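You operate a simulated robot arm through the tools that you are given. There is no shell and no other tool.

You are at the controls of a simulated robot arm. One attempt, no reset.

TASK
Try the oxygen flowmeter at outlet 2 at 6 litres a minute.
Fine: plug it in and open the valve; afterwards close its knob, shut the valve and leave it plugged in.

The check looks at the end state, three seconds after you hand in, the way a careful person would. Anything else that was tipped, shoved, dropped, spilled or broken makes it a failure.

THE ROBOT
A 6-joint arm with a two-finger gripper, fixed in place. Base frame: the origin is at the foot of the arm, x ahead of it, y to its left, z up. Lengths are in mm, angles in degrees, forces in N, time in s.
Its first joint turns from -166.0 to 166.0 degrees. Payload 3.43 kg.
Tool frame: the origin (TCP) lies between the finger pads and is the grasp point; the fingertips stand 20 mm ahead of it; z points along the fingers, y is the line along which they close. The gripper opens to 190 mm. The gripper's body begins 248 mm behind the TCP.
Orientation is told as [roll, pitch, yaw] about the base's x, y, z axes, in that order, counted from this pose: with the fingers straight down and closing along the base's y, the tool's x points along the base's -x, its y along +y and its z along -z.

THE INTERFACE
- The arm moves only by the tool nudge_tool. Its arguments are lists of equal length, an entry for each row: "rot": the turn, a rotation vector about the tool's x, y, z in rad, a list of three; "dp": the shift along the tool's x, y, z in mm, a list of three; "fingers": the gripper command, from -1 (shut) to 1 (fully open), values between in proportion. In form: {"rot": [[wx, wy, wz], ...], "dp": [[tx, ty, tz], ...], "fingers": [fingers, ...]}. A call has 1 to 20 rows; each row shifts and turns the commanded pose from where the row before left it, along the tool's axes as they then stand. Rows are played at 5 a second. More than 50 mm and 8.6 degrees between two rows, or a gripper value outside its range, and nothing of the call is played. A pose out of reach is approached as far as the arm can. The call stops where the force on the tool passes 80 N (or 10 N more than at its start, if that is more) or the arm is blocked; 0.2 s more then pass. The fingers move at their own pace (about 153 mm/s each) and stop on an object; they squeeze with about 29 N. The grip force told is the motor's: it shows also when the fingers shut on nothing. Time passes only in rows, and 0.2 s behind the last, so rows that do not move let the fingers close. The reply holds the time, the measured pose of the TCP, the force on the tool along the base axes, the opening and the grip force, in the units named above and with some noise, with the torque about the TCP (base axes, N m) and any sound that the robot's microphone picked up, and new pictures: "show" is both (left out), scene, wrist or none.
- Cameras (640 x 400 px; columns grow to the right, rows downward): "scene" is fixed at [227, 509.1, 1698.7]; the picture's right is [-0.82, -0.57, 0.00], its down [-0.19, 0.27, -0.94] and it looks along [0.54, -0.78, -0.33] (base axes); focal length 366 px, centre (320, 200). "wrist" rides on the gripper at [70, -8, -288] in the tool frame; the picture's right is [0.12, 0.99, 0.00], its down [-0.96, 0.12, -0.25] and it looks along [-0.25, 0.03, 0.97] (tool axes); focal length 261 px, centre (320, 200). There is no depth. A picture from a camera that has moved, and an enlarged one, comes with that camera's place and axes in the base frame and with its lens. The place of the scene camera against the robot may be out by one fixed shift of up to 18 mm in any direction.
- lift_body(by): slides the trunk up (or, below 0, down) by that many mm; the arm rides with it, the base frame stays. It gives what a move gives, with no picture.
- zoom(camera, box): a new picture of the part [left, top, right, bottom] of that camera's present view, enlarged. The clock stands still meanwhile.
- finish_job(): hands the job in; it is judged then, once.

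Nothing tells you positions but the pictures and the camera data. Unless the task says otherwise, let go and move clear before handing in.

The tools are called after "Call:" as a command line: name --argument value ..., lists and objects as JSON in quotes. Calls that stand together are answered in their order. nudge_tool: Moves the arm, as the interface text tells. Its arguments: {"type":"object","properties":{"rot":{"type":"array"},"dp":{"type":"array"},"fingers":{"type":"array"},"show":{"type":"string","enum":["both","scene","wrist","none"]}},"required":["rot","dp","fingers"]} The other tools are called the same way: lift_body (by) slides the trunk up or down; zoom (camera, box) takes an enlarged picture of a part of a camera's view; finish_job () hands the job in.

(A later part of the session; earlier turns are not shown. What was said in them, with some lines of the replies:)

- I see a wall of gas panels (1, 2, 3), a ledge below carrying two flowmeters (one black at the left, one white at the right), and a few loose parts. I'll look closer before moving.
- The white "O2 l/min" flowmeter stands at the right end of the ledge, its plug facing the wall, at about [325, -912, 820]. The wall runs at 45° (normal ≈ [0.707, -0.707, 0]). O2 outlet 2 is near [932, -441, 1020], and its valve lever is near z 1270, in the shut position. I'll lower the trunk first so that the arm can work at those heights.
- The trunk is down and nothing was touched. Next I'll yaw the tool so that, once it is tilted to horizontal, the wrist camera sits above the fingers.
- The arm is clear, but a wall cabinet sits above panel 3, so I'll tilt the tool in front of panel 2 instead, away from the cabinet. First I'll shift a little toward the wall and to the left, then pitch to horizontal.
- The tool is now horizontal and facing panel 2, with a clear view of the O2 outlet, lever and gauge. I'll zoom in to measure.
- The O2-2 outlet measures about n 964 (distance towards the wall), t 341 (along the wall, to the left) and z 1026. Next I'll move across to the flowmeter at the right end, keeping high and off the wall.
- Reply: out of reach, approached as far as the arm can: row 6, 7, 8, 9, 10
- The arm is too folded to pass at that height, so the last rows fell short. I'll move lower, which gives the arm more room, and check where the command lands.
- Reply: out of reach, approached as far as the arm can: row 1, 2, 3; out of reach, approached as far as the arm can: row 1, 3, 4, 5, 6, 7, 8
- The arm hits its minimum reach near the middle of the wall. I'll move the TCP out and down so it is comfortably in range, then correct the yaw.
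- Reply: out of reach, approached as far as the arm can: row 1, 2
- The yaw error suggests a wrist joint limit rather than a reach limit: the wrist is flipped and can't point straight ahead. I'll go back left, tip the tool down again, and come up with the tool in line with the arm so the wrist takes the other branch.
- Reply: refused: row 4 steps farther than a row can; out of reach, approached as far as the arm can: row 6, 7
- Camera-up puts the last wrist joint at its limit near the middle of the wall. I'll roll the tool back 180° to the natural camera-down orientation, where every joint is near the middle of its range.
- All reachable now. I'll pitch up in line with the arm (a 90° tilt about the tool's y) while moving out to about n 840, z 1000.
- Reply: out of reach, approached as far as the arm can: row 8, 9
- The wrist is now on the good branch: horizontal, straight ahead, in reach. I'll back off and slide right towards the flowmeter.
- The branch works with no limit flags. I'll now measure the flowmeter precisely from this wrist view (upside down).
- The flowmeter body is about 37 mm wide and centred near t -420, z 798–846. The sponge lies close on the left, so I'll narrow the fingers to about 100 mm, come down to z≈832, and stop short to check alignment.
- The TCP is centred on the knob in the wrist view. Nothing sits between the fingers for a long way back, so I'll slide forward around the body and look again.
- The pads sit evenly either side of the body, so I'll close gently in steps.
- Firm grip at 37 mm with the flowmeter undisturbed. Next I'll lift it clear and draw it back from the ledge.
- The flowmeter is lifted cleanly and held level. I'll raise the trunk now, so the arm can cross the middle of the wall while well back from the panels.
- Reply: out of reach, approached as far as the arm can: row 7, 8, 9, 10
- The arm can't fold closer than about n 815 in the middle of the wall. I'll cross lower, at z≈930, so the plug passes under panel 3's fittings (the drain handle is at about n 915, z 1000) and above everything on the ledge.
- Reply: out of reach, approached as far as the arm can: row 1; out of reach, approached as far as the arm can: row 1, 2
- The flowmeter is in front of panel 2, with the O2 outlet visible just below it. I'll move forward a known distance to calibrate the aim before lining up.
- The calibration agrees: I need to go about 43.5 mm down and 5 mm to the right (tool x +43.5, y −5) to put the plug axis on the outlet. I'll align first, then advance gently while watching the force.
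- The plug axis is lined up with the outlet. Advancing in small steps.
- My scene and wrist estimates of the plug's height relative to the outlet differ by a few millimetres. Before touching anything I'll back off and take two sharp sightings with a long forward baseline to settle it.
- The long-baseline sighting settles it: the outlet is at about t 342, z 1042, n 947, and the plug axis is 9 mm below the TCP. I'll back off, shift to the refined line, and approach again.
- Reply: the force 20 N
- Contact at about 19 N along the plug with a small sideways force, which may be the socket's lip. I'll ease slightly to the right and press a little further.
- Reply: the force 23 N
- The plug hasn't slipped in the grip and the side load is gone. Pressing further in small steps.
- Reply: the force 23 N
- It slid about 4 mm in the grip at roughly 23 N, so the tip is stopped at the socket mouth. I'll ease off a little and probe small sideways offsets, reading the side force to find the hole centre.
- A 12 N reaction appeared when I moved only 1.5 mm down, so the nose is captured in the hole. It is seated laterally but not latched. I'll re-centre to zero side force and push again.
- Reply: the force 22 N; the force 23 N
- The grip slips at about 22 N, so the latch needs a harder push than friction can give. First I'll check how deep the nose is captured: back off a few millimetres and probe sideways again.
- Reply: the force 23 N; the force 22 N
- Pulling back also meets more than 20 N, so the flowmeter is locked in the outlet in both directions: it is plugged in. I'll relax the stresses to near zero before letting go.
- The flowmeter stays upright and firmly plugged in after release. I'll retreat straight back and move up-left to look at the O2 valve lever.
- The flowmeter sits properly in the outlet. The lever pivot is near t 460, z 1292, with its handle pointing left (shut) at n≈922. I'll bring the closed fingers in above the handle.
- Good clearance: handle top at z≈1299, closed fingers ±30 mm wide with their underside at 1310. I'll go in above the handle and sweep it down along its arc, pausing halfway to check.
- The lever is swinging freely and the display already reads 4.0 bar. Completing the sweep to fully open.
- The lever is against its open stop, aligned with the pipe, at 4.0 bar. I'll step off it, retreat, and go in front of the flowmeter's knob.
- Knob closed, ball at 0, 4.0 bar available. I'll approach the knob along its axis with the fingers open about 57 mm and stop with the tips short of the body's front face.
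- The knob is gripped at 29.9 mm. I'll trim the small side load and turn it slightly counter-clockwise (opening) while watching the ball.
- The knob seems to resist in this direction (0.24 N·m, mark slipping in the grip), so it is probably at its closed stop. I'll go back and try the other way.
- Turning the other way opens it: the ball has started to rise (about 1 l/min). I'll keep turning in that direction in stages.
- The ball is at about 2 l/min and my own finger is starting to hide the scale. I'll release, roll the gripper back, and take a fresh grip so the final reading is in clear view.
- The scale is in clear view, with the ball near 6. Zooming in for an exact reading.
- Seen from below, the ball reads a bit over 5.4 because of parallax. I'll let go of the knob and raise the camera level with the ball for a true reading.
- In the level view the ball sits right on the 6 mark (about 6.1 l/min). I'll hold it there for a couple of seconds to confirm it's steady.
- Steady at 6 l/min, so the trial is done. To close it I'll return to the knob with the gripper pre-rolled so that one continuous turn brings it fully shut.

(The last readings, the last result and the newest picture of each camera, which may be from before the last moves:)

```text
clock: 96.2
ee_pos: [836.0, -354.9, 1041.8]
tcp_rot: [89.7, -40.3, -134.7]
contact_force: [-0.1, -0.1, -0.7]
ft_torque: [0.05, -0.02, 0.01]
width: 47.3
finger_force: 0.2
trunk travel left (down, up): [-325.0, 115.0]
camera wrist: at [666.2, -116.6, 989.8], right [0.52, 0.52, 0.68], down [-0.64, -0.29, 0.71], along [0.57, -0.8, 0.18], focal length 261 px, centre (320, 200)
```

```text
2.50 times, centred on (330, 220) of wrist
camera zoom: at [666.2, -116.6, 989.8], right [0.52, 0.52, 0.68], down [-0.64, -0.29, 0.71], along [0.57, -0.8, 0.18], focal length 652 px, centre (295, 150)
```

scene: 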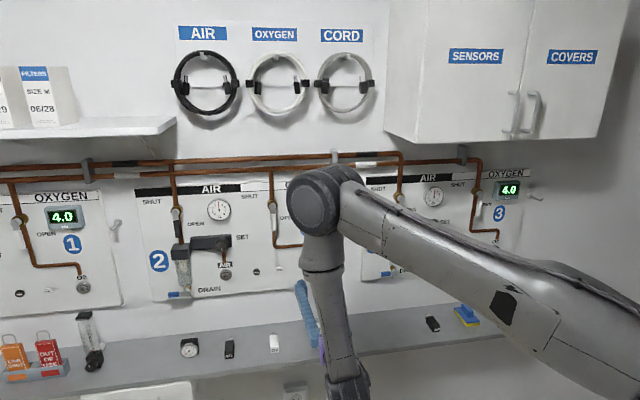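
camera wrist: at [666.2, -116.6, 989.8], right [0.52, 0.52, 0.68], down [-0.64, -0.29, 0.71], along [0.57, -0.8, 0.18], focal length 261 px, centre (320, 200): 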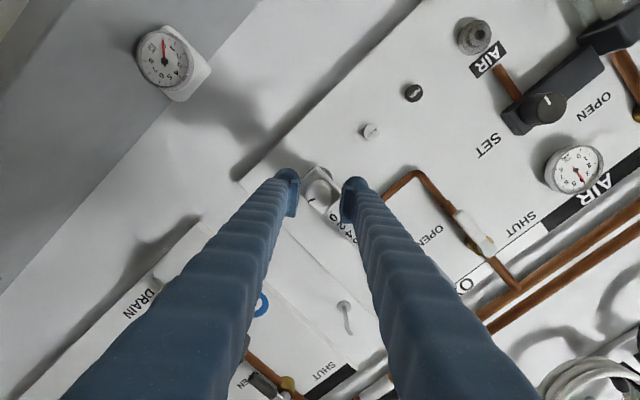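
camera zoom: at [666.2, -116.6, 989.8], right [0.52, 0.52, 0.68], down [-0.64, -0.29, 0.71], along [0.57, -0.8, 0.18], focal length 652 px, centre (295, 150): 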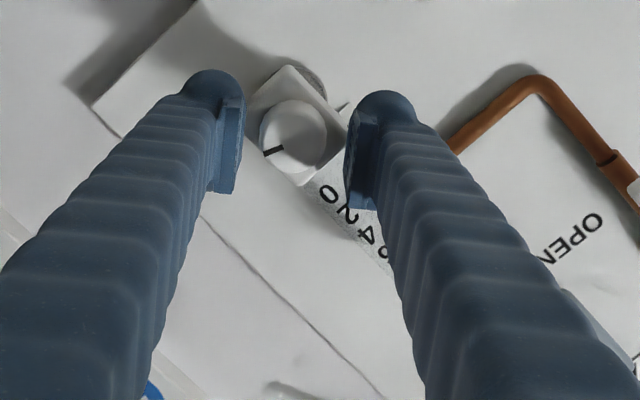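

Call:
nudge_tool --rot '[[0, 0, 0], [0, 0, 0], [0, 0, 0], [0, 0, 0], [0, 0, -0.131], [0, 0, -0.131], [0, 0, -0.131], [0, 0, -0.131], [0, 0, -0.131], [0, 0, -0.131], [0, 0, -0.131], [0, 0, -0.131], [0, 0, -0.131], [0, 0, -0.131], [0, 0, -0.131], [0, 0, -0.131], [0, 0, -0.131], [0, 0, -0.131], [0, 0, 0]]' --dp '[[0, 0, 0], [0, 0, 0], [0, 0, 0], [0, 0, 0], [0, 0, 0], [0, 0, 0], [0, 0, 0], [0, 0, 0], [0, 0, 0], [0, 0, 0], [0, 0, 0], [0, 0, 0], [0, 0, 0], [0, 0, 0], [0, 0, 0], [0, 0, 0], [0, 0, 0], [0, 0, 0], [0, 0, 0]]' --fingers '[-0.64, -0.7, -1, -1, -1, -1, -1, -1, -1, -1, -1, -1, -1, -1, -1, -1, -1, -1, -1]' --show "wrist"

Call:
zoom --camera "wrist" --box '[250, 140, 410, 300]'

```text
clock: 100.2
ee_pos: [835.8, -353.8, 1040.4]
tcp_rot: [-89.6, -34.6, 44.9]
contact_force: [0.5, -2.3, -1.0]
ft_torque: [0.19, 0.2, -0.26]
width: 29.4
finger_force: 28.8
trunk travel left (down, up): [-325.0, 115.0]
camera wrist: at [588.1, -194.7, 1008.4], right [0.32, 0.33, -0.89], down [0.43, 0.78, 0.45], along [0.84, -0.53, 0.11], focal length 261 px, centre (320, 200)
```

wrist: 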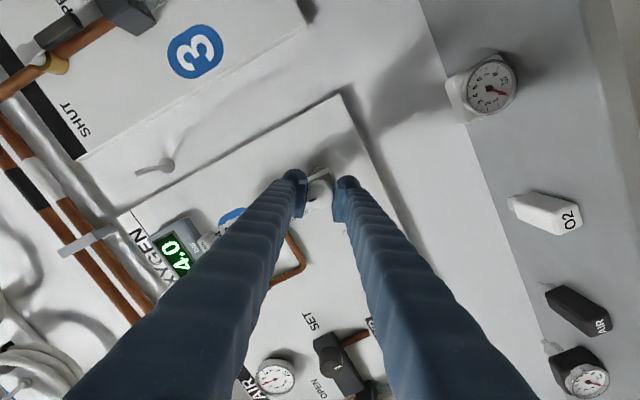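

```text
2.50 times, centred on (330, 220) of wrist
camera zoom: at [588.1, -194.7, 1008.4], right [0.32, 0.33, -0.89], down [0.43, 0.78, 0.45], along [0.84, -0.53, 0.11], focal length 652 px, centre (295, 150)
```

zoom: 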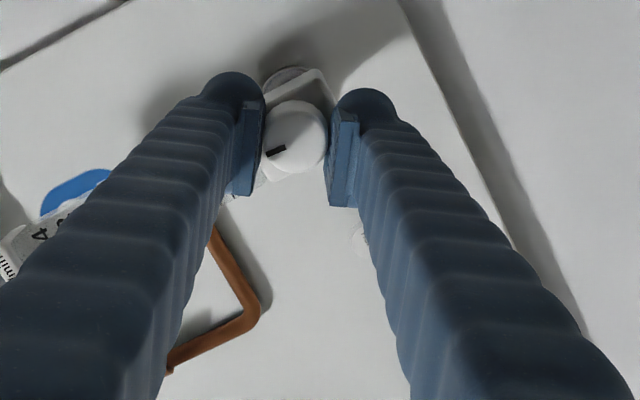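

Call:
nudge_tool --rot '[[0, 0, -0.131], [0, 0, -0.1], [0, 0, 0]]' --dp '[[0, 0, 0], [0, 0, 0], [0, 0, 0]]' --fingers '[-1, -1, -1]' --show "none"

Call:
zoom --camera "wrist" --box '[250, 140, 410, 300]'

```text
clock: 101.0
ee_pos: [836.1, -353.0, 1041.7]
tcp_rot: [-89.7, -21.2, 45.2]
contact_force: [3.8, 5.7, 0.0]
ft_torque: [0.12, -0.18, 0.24]
width: 29.6
finger_force: 29.2
trunk travel left (down, up): [-325.0, 115.0]
```

```text
2.50 times, centred on (330, 220) of wrist
camera zoom: at [584.6, -198.4, 1023.6], right [0.17, 0.18, -0.97], down [0.49, 0.84, 0.24], along [0.86, -0.51, 0.06], focal length 652 px, centre (295, 150)
```

zoom: 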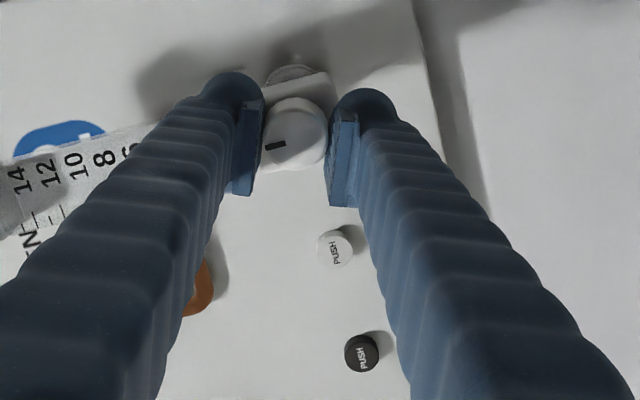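

The closed stop is felt (0.21 N·m, the grip just slips). I'll release, back away, level the gripper and check the ball is at 0.

Call:
nudge_tool --rot '[[0, 0, 0], [0, 0, 0], [0, 0, 0], [0, 0, 0.133], [0, 0, 0.133], [0, 0, 0.133], [0, 0, 0.133], [0, 0, 0.133], [0, 0, 0.133], [0, 0, 0.133], [0, 0, 0.133], [0, 0, 0.133], [0, 0, 0], [0, 0, 0], [0, 0, 0]]' --dp '[[0, 0, 0], [0, 0, -40], [0, 0, -40], [0, 0, 0], [0, 0, 0], [0, 0, 0], [0, 0, 0], [0, 0, 0], [0, 0, 0], [0, 0, 0], [0, 0, 0], [0, 0, 0], [-45, 0, 0], [-45, 0, 0], [0, 0, 0]]' --fingers '[-0.5, -0.5, -0.5, -0.5, -0.5, -0.5, -0.5, -0.5, -0.5, -0.5, -0.5, -0.5, -0.5, -0.5, -0.5]' --show "wrist"

Call:
zoom --camera "wrist" --box '[290, 90, 360, 170]'

```text
clock: 104.2
ee_pos: [780.1, -296.9, 1130.6]
tcp_rot: [-22.9, -89.6, -22.0]
contact_force: [0.3, 0.0, -1.4]
ft_torque: [-0.01, 0.0, -0.02]
width: 47.2
finger_force: 0.0
trunk travel left (down, up): [-325.0, 115.0]
camera wrist: at [570.5, -99.3, 1061.5], right [0.7, 0.7, -0.12], down [-0.09, 0.25, 0.96], along [0.71, -0.66, 0.24], focal length 261 px, centre (320, 200)
```

wrist: 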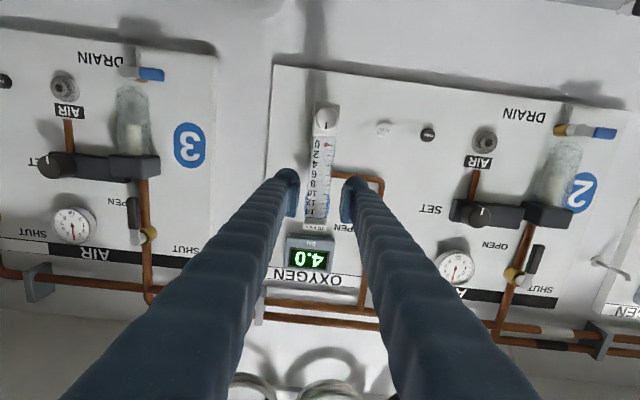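

```text
5.00 times, centred on (325, 130) of wrist
camera zoom: at [570.5, -99.3, 1061.5], right [0.7, 0.7, -0.12], down [-0.09, 0.25, 0.96], along [0.71, -0.66, 0.24], focal length 1303 px, centre (295, 550)
```

zoom: 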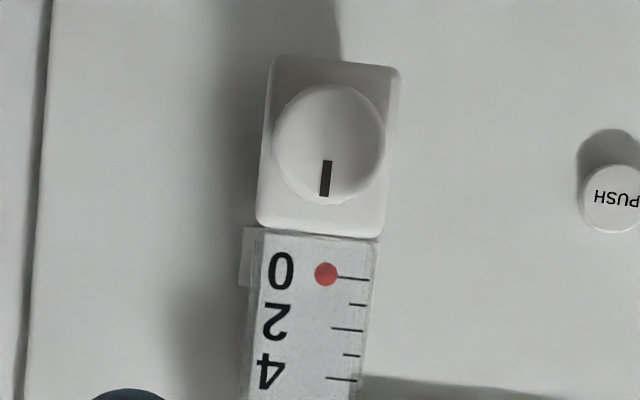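

Knob closed, ball at 0. Now the valve: I'll bring the closed fingers to the right of the lowered handle and check clearance to the display before pushing.

Call:
nudge_tool --rot '[[0, 0, 0], [0, 0, 0], [0, 0, 0], [0, 0, 0], [0, 0, 0], [0, 0, 0], [0, 0, 0]]' --dp '[[0, 0, 0], [-32, 26.4, 0], [-31, 26.4, 0], [-31, 26.5, 0], [0, 0, 45], [0, 0, 45], [0, 0, 0]]' --fingers '[-1, -1, -1, -1, -1, -1, -1]' --show "wrist"

Call:
zoom --camera "wrist" --box '[220, 100, 440, 260]'

```text
clock: 105.8
ee_pos: [899.9, -305.5, 1225.3]
tcp_rot: [-27.1, -89.7, -18.0]
contact_force: [-0.3, -0.7, 0.7]
ft_torque: [-0.02, 0.0, 0.0]
width: 0.0
finger_force: 29.1
trunk travel left (down, up): [-325.0, 115.0]
camera wrist: at [689.4, -107.3, 1155.6], right [0.7, 0.7, -0.12], down [-0.09, 0.25, 0.96], along [0.71, -0.66, 0.24], focal length 261 px, centre (320, 200)
```

wrist: 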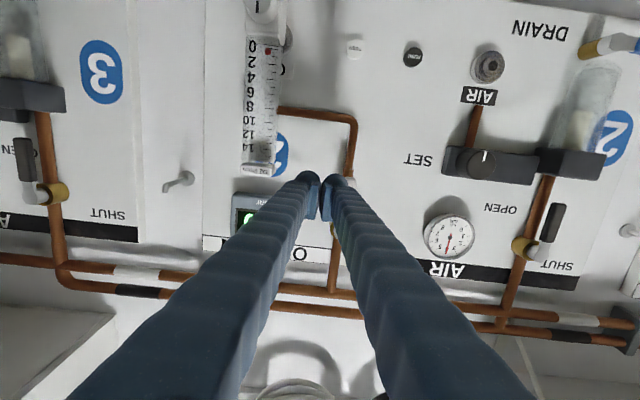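

```text
2.50 times, centred on (330, 180) of wrist
camera zoom: at [689.4, -107.3, 1155.6], right [0.7, 0.7, -0.12], down [-0.09, 0.25, 0.96], along [0.71, -0.66, 0.24], focal length 652 px, centre (295, 250)
```

zoom: 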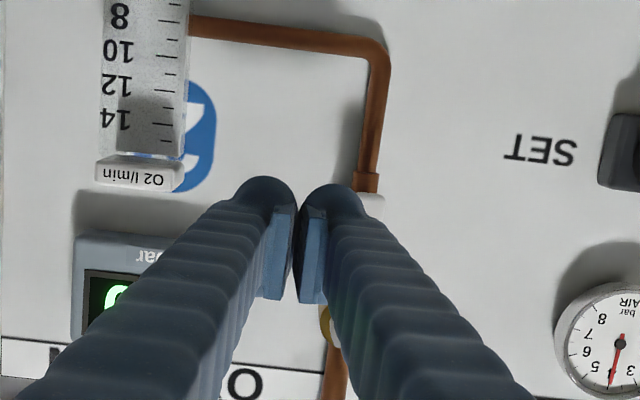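

The fingertips would just overlap the handle's edge here, so I'll shift 6 mm right and 5 mm down, go in, and sweep the handle back to the left.

Call:
nudge_tool --rot '[[0, 0, 0], [0, 0, 0], [0, 0, 0], [0, 0, 0], [0, 0, 0], [0, 0, 0], [0, 0, 0], [0, 0, 0]]' --dp '[[5, -6, 0], [0, 0, 30], [0, 0, 25], [-2, 18.6, 0], [-0.4, 13, 0], [-3.1, 14, 0], [-6.6, 15.1, 0], [0, 0, 0]]' --fingers '[-1, -1, -1, -1, -1, -1, -1, -1]' --show "wrist"

Call:
zoom --camera "wrist" --box '[220, 100, 440, 260]'

```text
clock: 107.5
ee_pos: [976.2, -304.3, 1231.0]
tcp_rot: [-28.6, -89.7, -16.3]
contact_force: [0.5, -0.9, -0.9]
ft_torque: [0.03, 0.02, -0.05]
width: 0.4
finger_force: 29.1
trunk travel left (down, up): [-325.0, 115.0]
camera wrist: at [767.6, -107.1, 1161.9], right [0.7, 0.7, -0.12], down [-0.09, 0.26, 0.96], along [0.71, -0.66, 0.24], focal length 261 px, centre (320, 200)
```

wrist: 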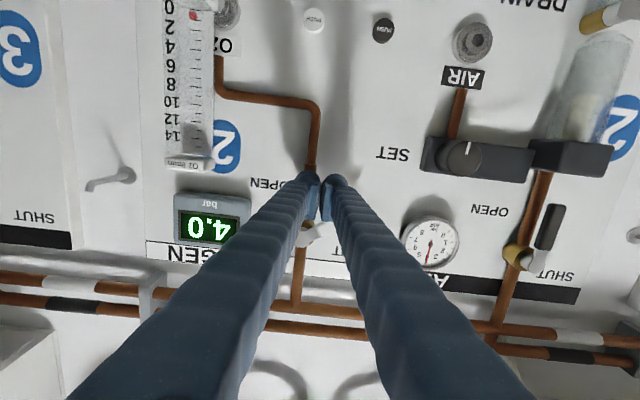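

```text
2.50 times, centred on (330, 180) of wrist
camera zoom: at [767.6, -107.1, 1161.9], right [0.7, 0.7, -0.12], down [-0.09, 0.26, 0.96], along [0.71, -0.66, 0.24], focal length 652 px, centre (295, 250)
```

zoom: 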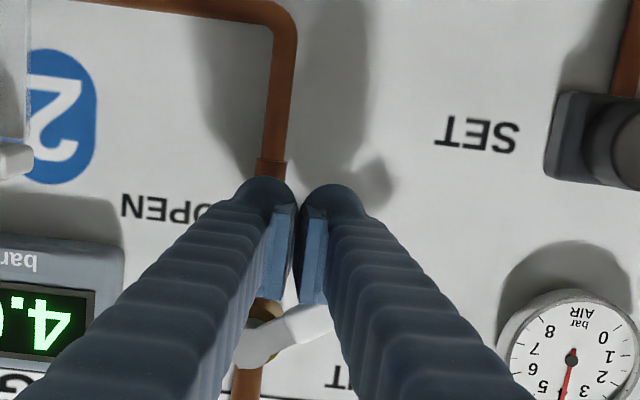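

Call:
nudge_tool --rot '[[0, 0, 0], [0, 0, 0], [0, 0, 0], [0, 0, 0]]' --dp '[[-12.1, 11.7, 0], [-9.8, 13.6, 0], [-6, 10, 0], [0, 0, 0]]' --fingers '[-1, -1, -1, -1]' --show "wrist"

Call:
zoom --camera "wrist" --box '[220, 120, 440, 280]'

```text
clock: 108.5
ee_pos: [1002.9, -281.8, 1257.3]
tcp_rot: [-24.4, -89.5, -20.6]
contact_force: [-3.1, -1.6, -12.1]
ft_torque: [0.16, -0.06, 0.1]
width: 5.9
finger_force: 34.4
trunk travel left (down, up): [-325.0, 115.0]
camera wrist: at [792.6, -82.7, 1188.3], right [0.7, 0.7, -0.12], down [-0.09, 0.25, 0.96], along [0.71, -0.66, 0.24], focal length 261 px, centre (320, 200)
```

wrist: 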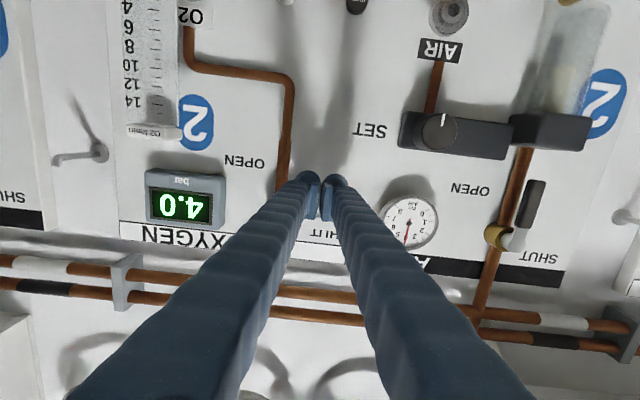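

```text
2.50 times, centred on (330, 200) of wrist
camera zoom: at [792.6, -82.7, 1188.3], right [0.7, 0.7, -0.12], down [-0.09, 0.25, 0.96], along [0.71, -0.66, 0.24], focal length 652 px, centre (295, 200)
```

zoom: 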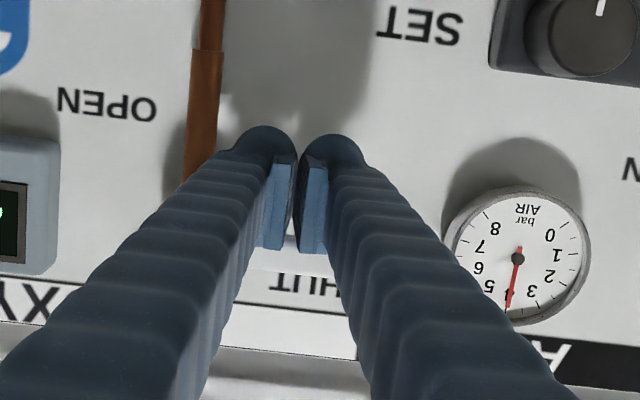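

The handle is at the top with about 12 N reaction. I'll ease off a little and look at whether it is truly horizontal.

Call:
nudge_tool --rot '[[0, 0, 0], [0, 0, 0], [0, 0, 0]]' --dp '[[4, 0, 0], [8, 0, 0], [0, 0, 0]]' --fingers '[-1, -1, -1]' --show "none"

Call:
zoom --camera "wrist" --box '[220, 120, 440, 280]'

```text
clock: 109.3
ee_pos: [1002.1, -279.5, 1247.5]
tcp_rot: [-21.8, -89.8, -23.2]
contact_force: [0.1, 0.0, -0.7]
ft_torque: [0.0, 0.0, -0.01]
width: 0.0
finger_force: 34.6
trunk travel left (down, up): [-325.0, 115.0]
```

```text
2.50 times, centred on (330, 200) of wrist
camera zoom: at [792.3, -82.5, 1178.0], right [0.7, 0.7, -0.12], down [-0.09, 0.25, 0.96], along [0.71, -0.66, 0.24], focal length 652 px, centre (295, 200)
```

zoom: 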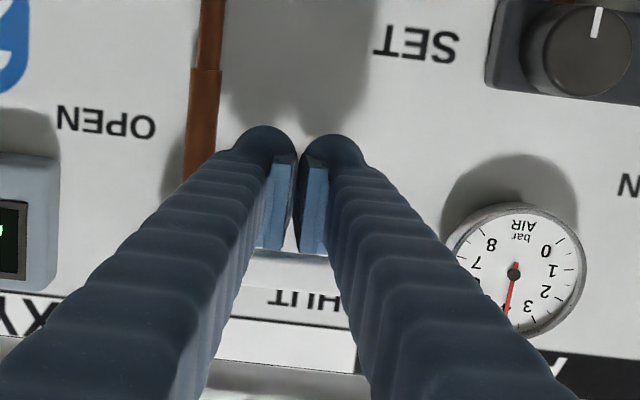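

Call:
nudge_tool --rot '[[0, 0, 0], [0, 0, 0], [0, 0, 0], [0, 0, 0]]' --dp '[[6, 0, 0], [0, 0, -45], [0, 0, -45], [0, 0, 0]]' --fingers '[-1, -1, -1, -1]' --show "both"

Call:
zoom --camera "wrist" --box '[200, 100, 400, 260]'

Call:
zoom --camera "scene" --box '[230, 160, 360, 290]'

```text
clock: 110.3
ee_pos: [938.9, -217.6, 1241.4]
tcp_rot: [-27.8, -89.6, -17.2]
contact_force: [-0.2, 0.5, 0.1]
ft_torque: [-0.02, -0.01, -0.05]
width: 0.0
finger_force: 34.3
trunk travel left (down, up): [-325.0, 115.0]
camera wrist: at [729.3, -19.2, 1171.0], right [0.7, 0.7, -0.12], down [-0.09, 0.26, 0.96], along [0.71, -0.66, 0.24], focal length 261 px, centre (320, 200)
```

scene: 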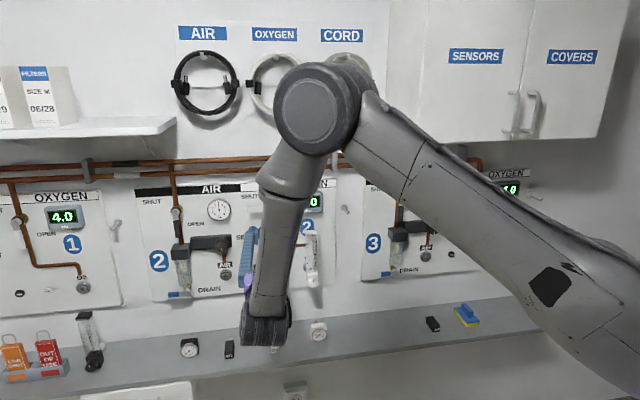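
wrist: 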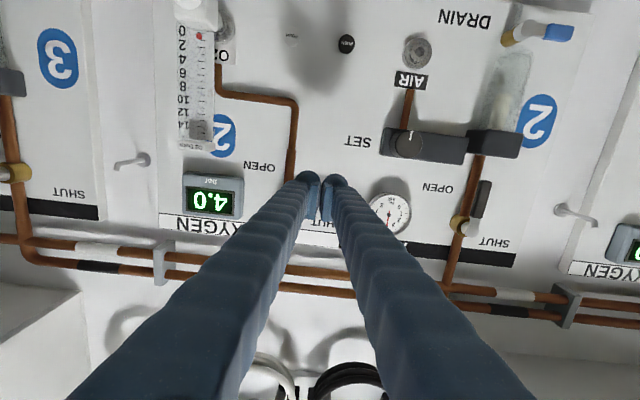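

```text
2.50 times, centred on (300, 180) of wrist
camera zoom: at [729.3, -19.2, 1171.0], right [0.7, 0.7, -0.12], down [-0.09, 0.26, 0.96], along [0.71, -0.66, 0.24], focal length 652 px, centre (370, 250)
```

zoom: 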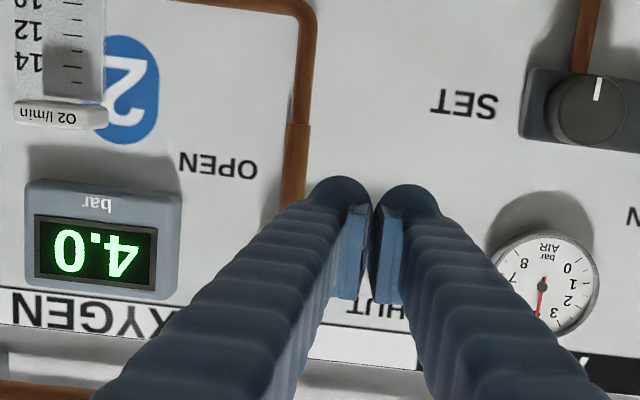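

```text
3.08 times, centred on (295, 225) of scene
camera zoom: at [227.0, 509.1, 1698.7], right [-0.82, -0.57, 0.0], down [-0.19, 0.27, -0.94], along [0.54, -0.78, -0.33], focal length 1127 px, centre (397, 123)
```

zoom: 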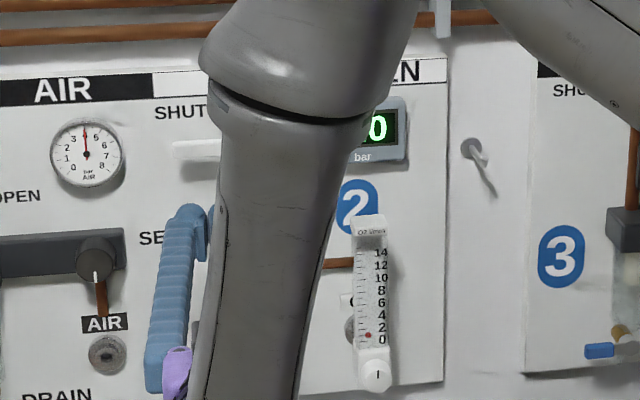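

Call:
nudge_tool --rot '[[0, 0, 0], [0, 0, 0], [0, 0, 0], [0, 0, 0], [0, 0, 0]]' --dp '[[0, 0, -45], [0, 0, -21], [-43, 0, 0], [-43, -8, 0], [0, 0, 0]]' --fingers '[-1, -1, -1, -1, -1]' --show "wrist"

Call:
zoom --camera "wrist" --box '[230, 60, 390, 180]'

```text
clock: 111.5
ee_pos: [888.9, -176.4, 1327.6]
tcp_rot: [-28.6, -89.7, -16.4]
contact_force: [-0.6, -0.2, -0.2]
ft_torque: [-0.02, 0.01, -0.02]
width: 0.2
finger_force: 34.8
trunk travel left (down, up): [-325.0, 115.0]
camera wrist: at [677.9, 22.0, 1257.4], right [0.7, 0.7, -0.12], down [-0.09, 0.25, 0.96], along [0.71, -0.66, 0.24], focal length 261 px, centre (320, 200)
```

wrist: 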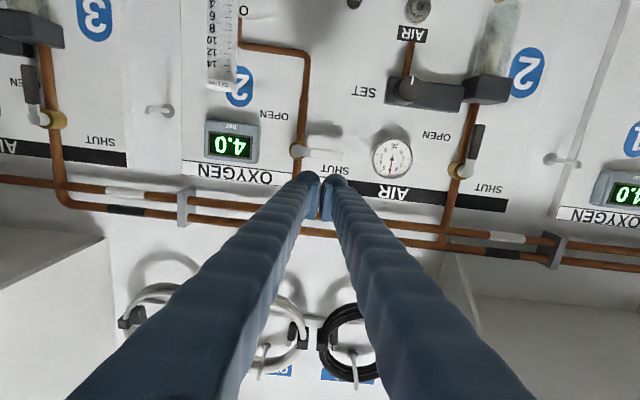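

```text
3.33 times, centred on (310, 120) of wrist
camera zoom: at [677.9, 22.0, 1257.4], right [0.7, 0.7, -0.12], down [-0.09, 0.25, 0.96], along [0.71, -0.66, 0.24], focal length 869 px, centre (353, 467)
```

zoom: 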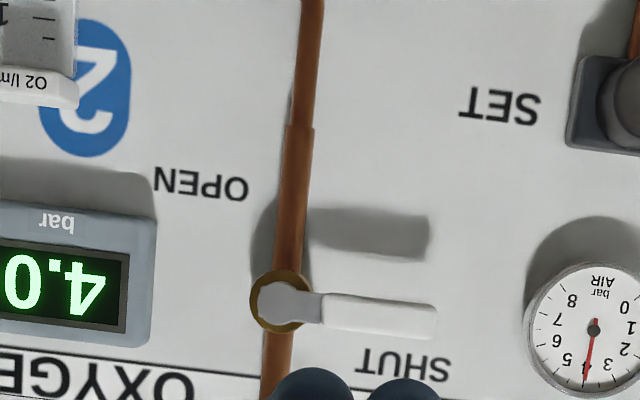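

Call:
zoom --camera "wrist" --box '[285, 130, 355, 175]'

Call:
zoom --camera "scene" --box '[245, 165, 345, 285]'

```text
8.89 times, centred on (320, 152) of wrist
camera zoom: at [677.9, 22.0, 1257.4], right [0.7, 0.7, -0.12], down [-0.09, 0.25, 0.96], along [0.71, -0.66, 0.24], focal length 2317 px, centre (320, 622)
```

zoom: 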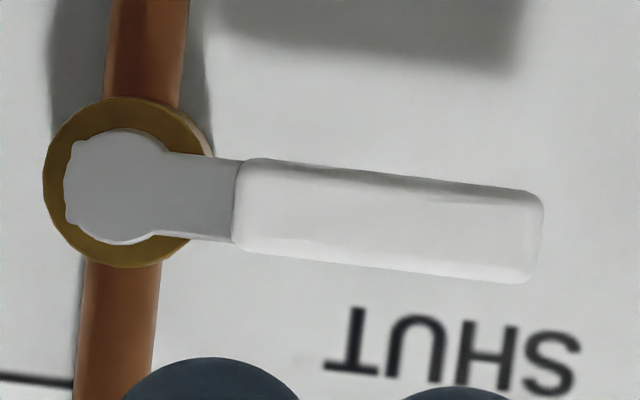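

```text
3.33 times, centred on (295, 225) of scene
camera zoom: at [227.0, 509.1, 1698.7], right [-0.82, -0.57, 0.0], down [-0.19, 0.27, -0.94], along [0.54, -0.78, -0.33], focal length 1221 px, centre (403, 117)
```

zoom: 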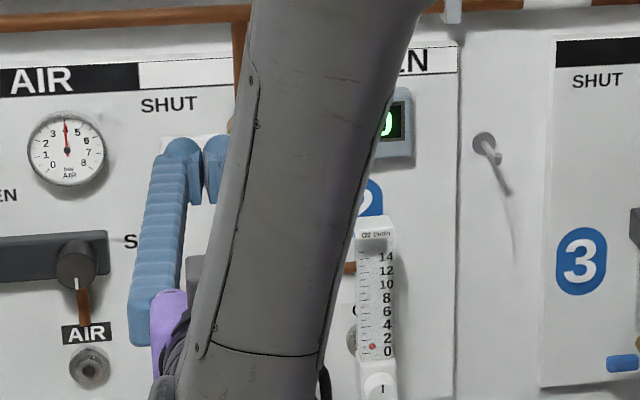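

The lever is parallel to the SHUT lettering, against its stop. The knob is closed with the ball at 0, and the flowmeter is still plugged in. I'll move well clear and take a last look.

Call:
nudge_tool --rot '[[0, 0, 0], [0, 0, 0], [0, 0, 0]]' --dp '[[0, 0, -40], [0, 0, -30], [0, 0, 0]]' --fingers '[-1, -1, -1]' --show "both"

Call:
zoom --camera "wrist" --box '[180, 0, 380, 170]'

```text
clock: 112.3
ee_pos: [837.9, -127.4, 1327.6]
tcp_rot: [-26.9, -89.8, -18.1]
contact_force: [0.4, 1.0, 0.7]
ft_torque: [0.0, -0.02, -0.02]
width: 0.3
finger_force: 34.4
trunk travel left (down, up): [-325.0, 115.0]
camera wrist: at [627.3, 70.4, 1258.4], right [0.7, 0.7, -0.12], down [-0.09, 0.26, 0.96], along [0.71, -0.66, 0.24], focal length 261 px, centre (320, 200)
```

scene: 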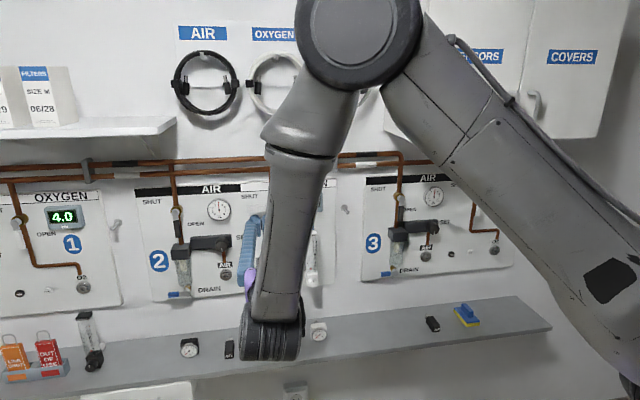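
wrist: 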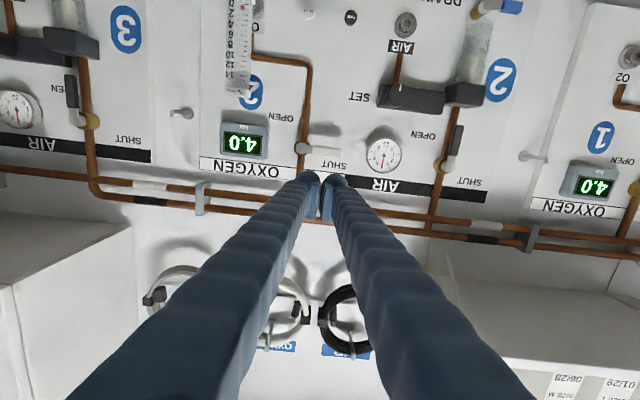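

```text
2.35 times, centred on (280, 85) of wrist
camera zoom: at [627.3, 70.4, 1258.4], right [0.7, 0.7, -0.12], down [-0.09, 0.26, 0.96], along [0.71, -0.66, 0.24], focal length 613 px, centre (414, 471)
```

zoom: 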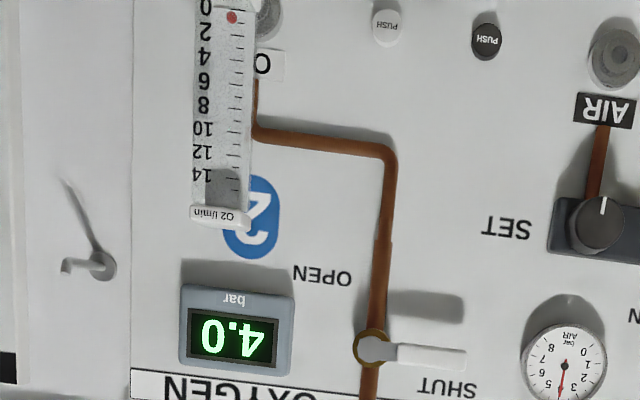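

The O2 flowmeter is plugged into outlet 2, the valve lever is at SHUT, and the knob is closed with the ball at 0. The display's 4.0 bar is just pressure trapped in the line. Everything else looks undisturbed and the arm is clear, so I'm handing in.

Call:
finish_job

```text
The job is handed in.
```

The oxygen flowmeter ran steadily at about 6 l/min (ball on the 6 mark) from outlet 2 at 4.0 bar. I've handed the job in; no result has come back yet.

- **Flowmeter:** It is plugged into outlet 2 and held when I pulled back on it before letting go. No click was picked up. The knob is back at its closed stop and the ball reads 0.
- **Valve:** The outlet 2 oxygen lever is back at SHUT, against its stop.
- **Display:** It still shows 4.0 bar. I take this as pressure trapped in the line, because the knob was closed before the valve.
- **Surroundings:** I saw nothing else moved or knocked over in the last pictures, and the arm is clear of the wall.
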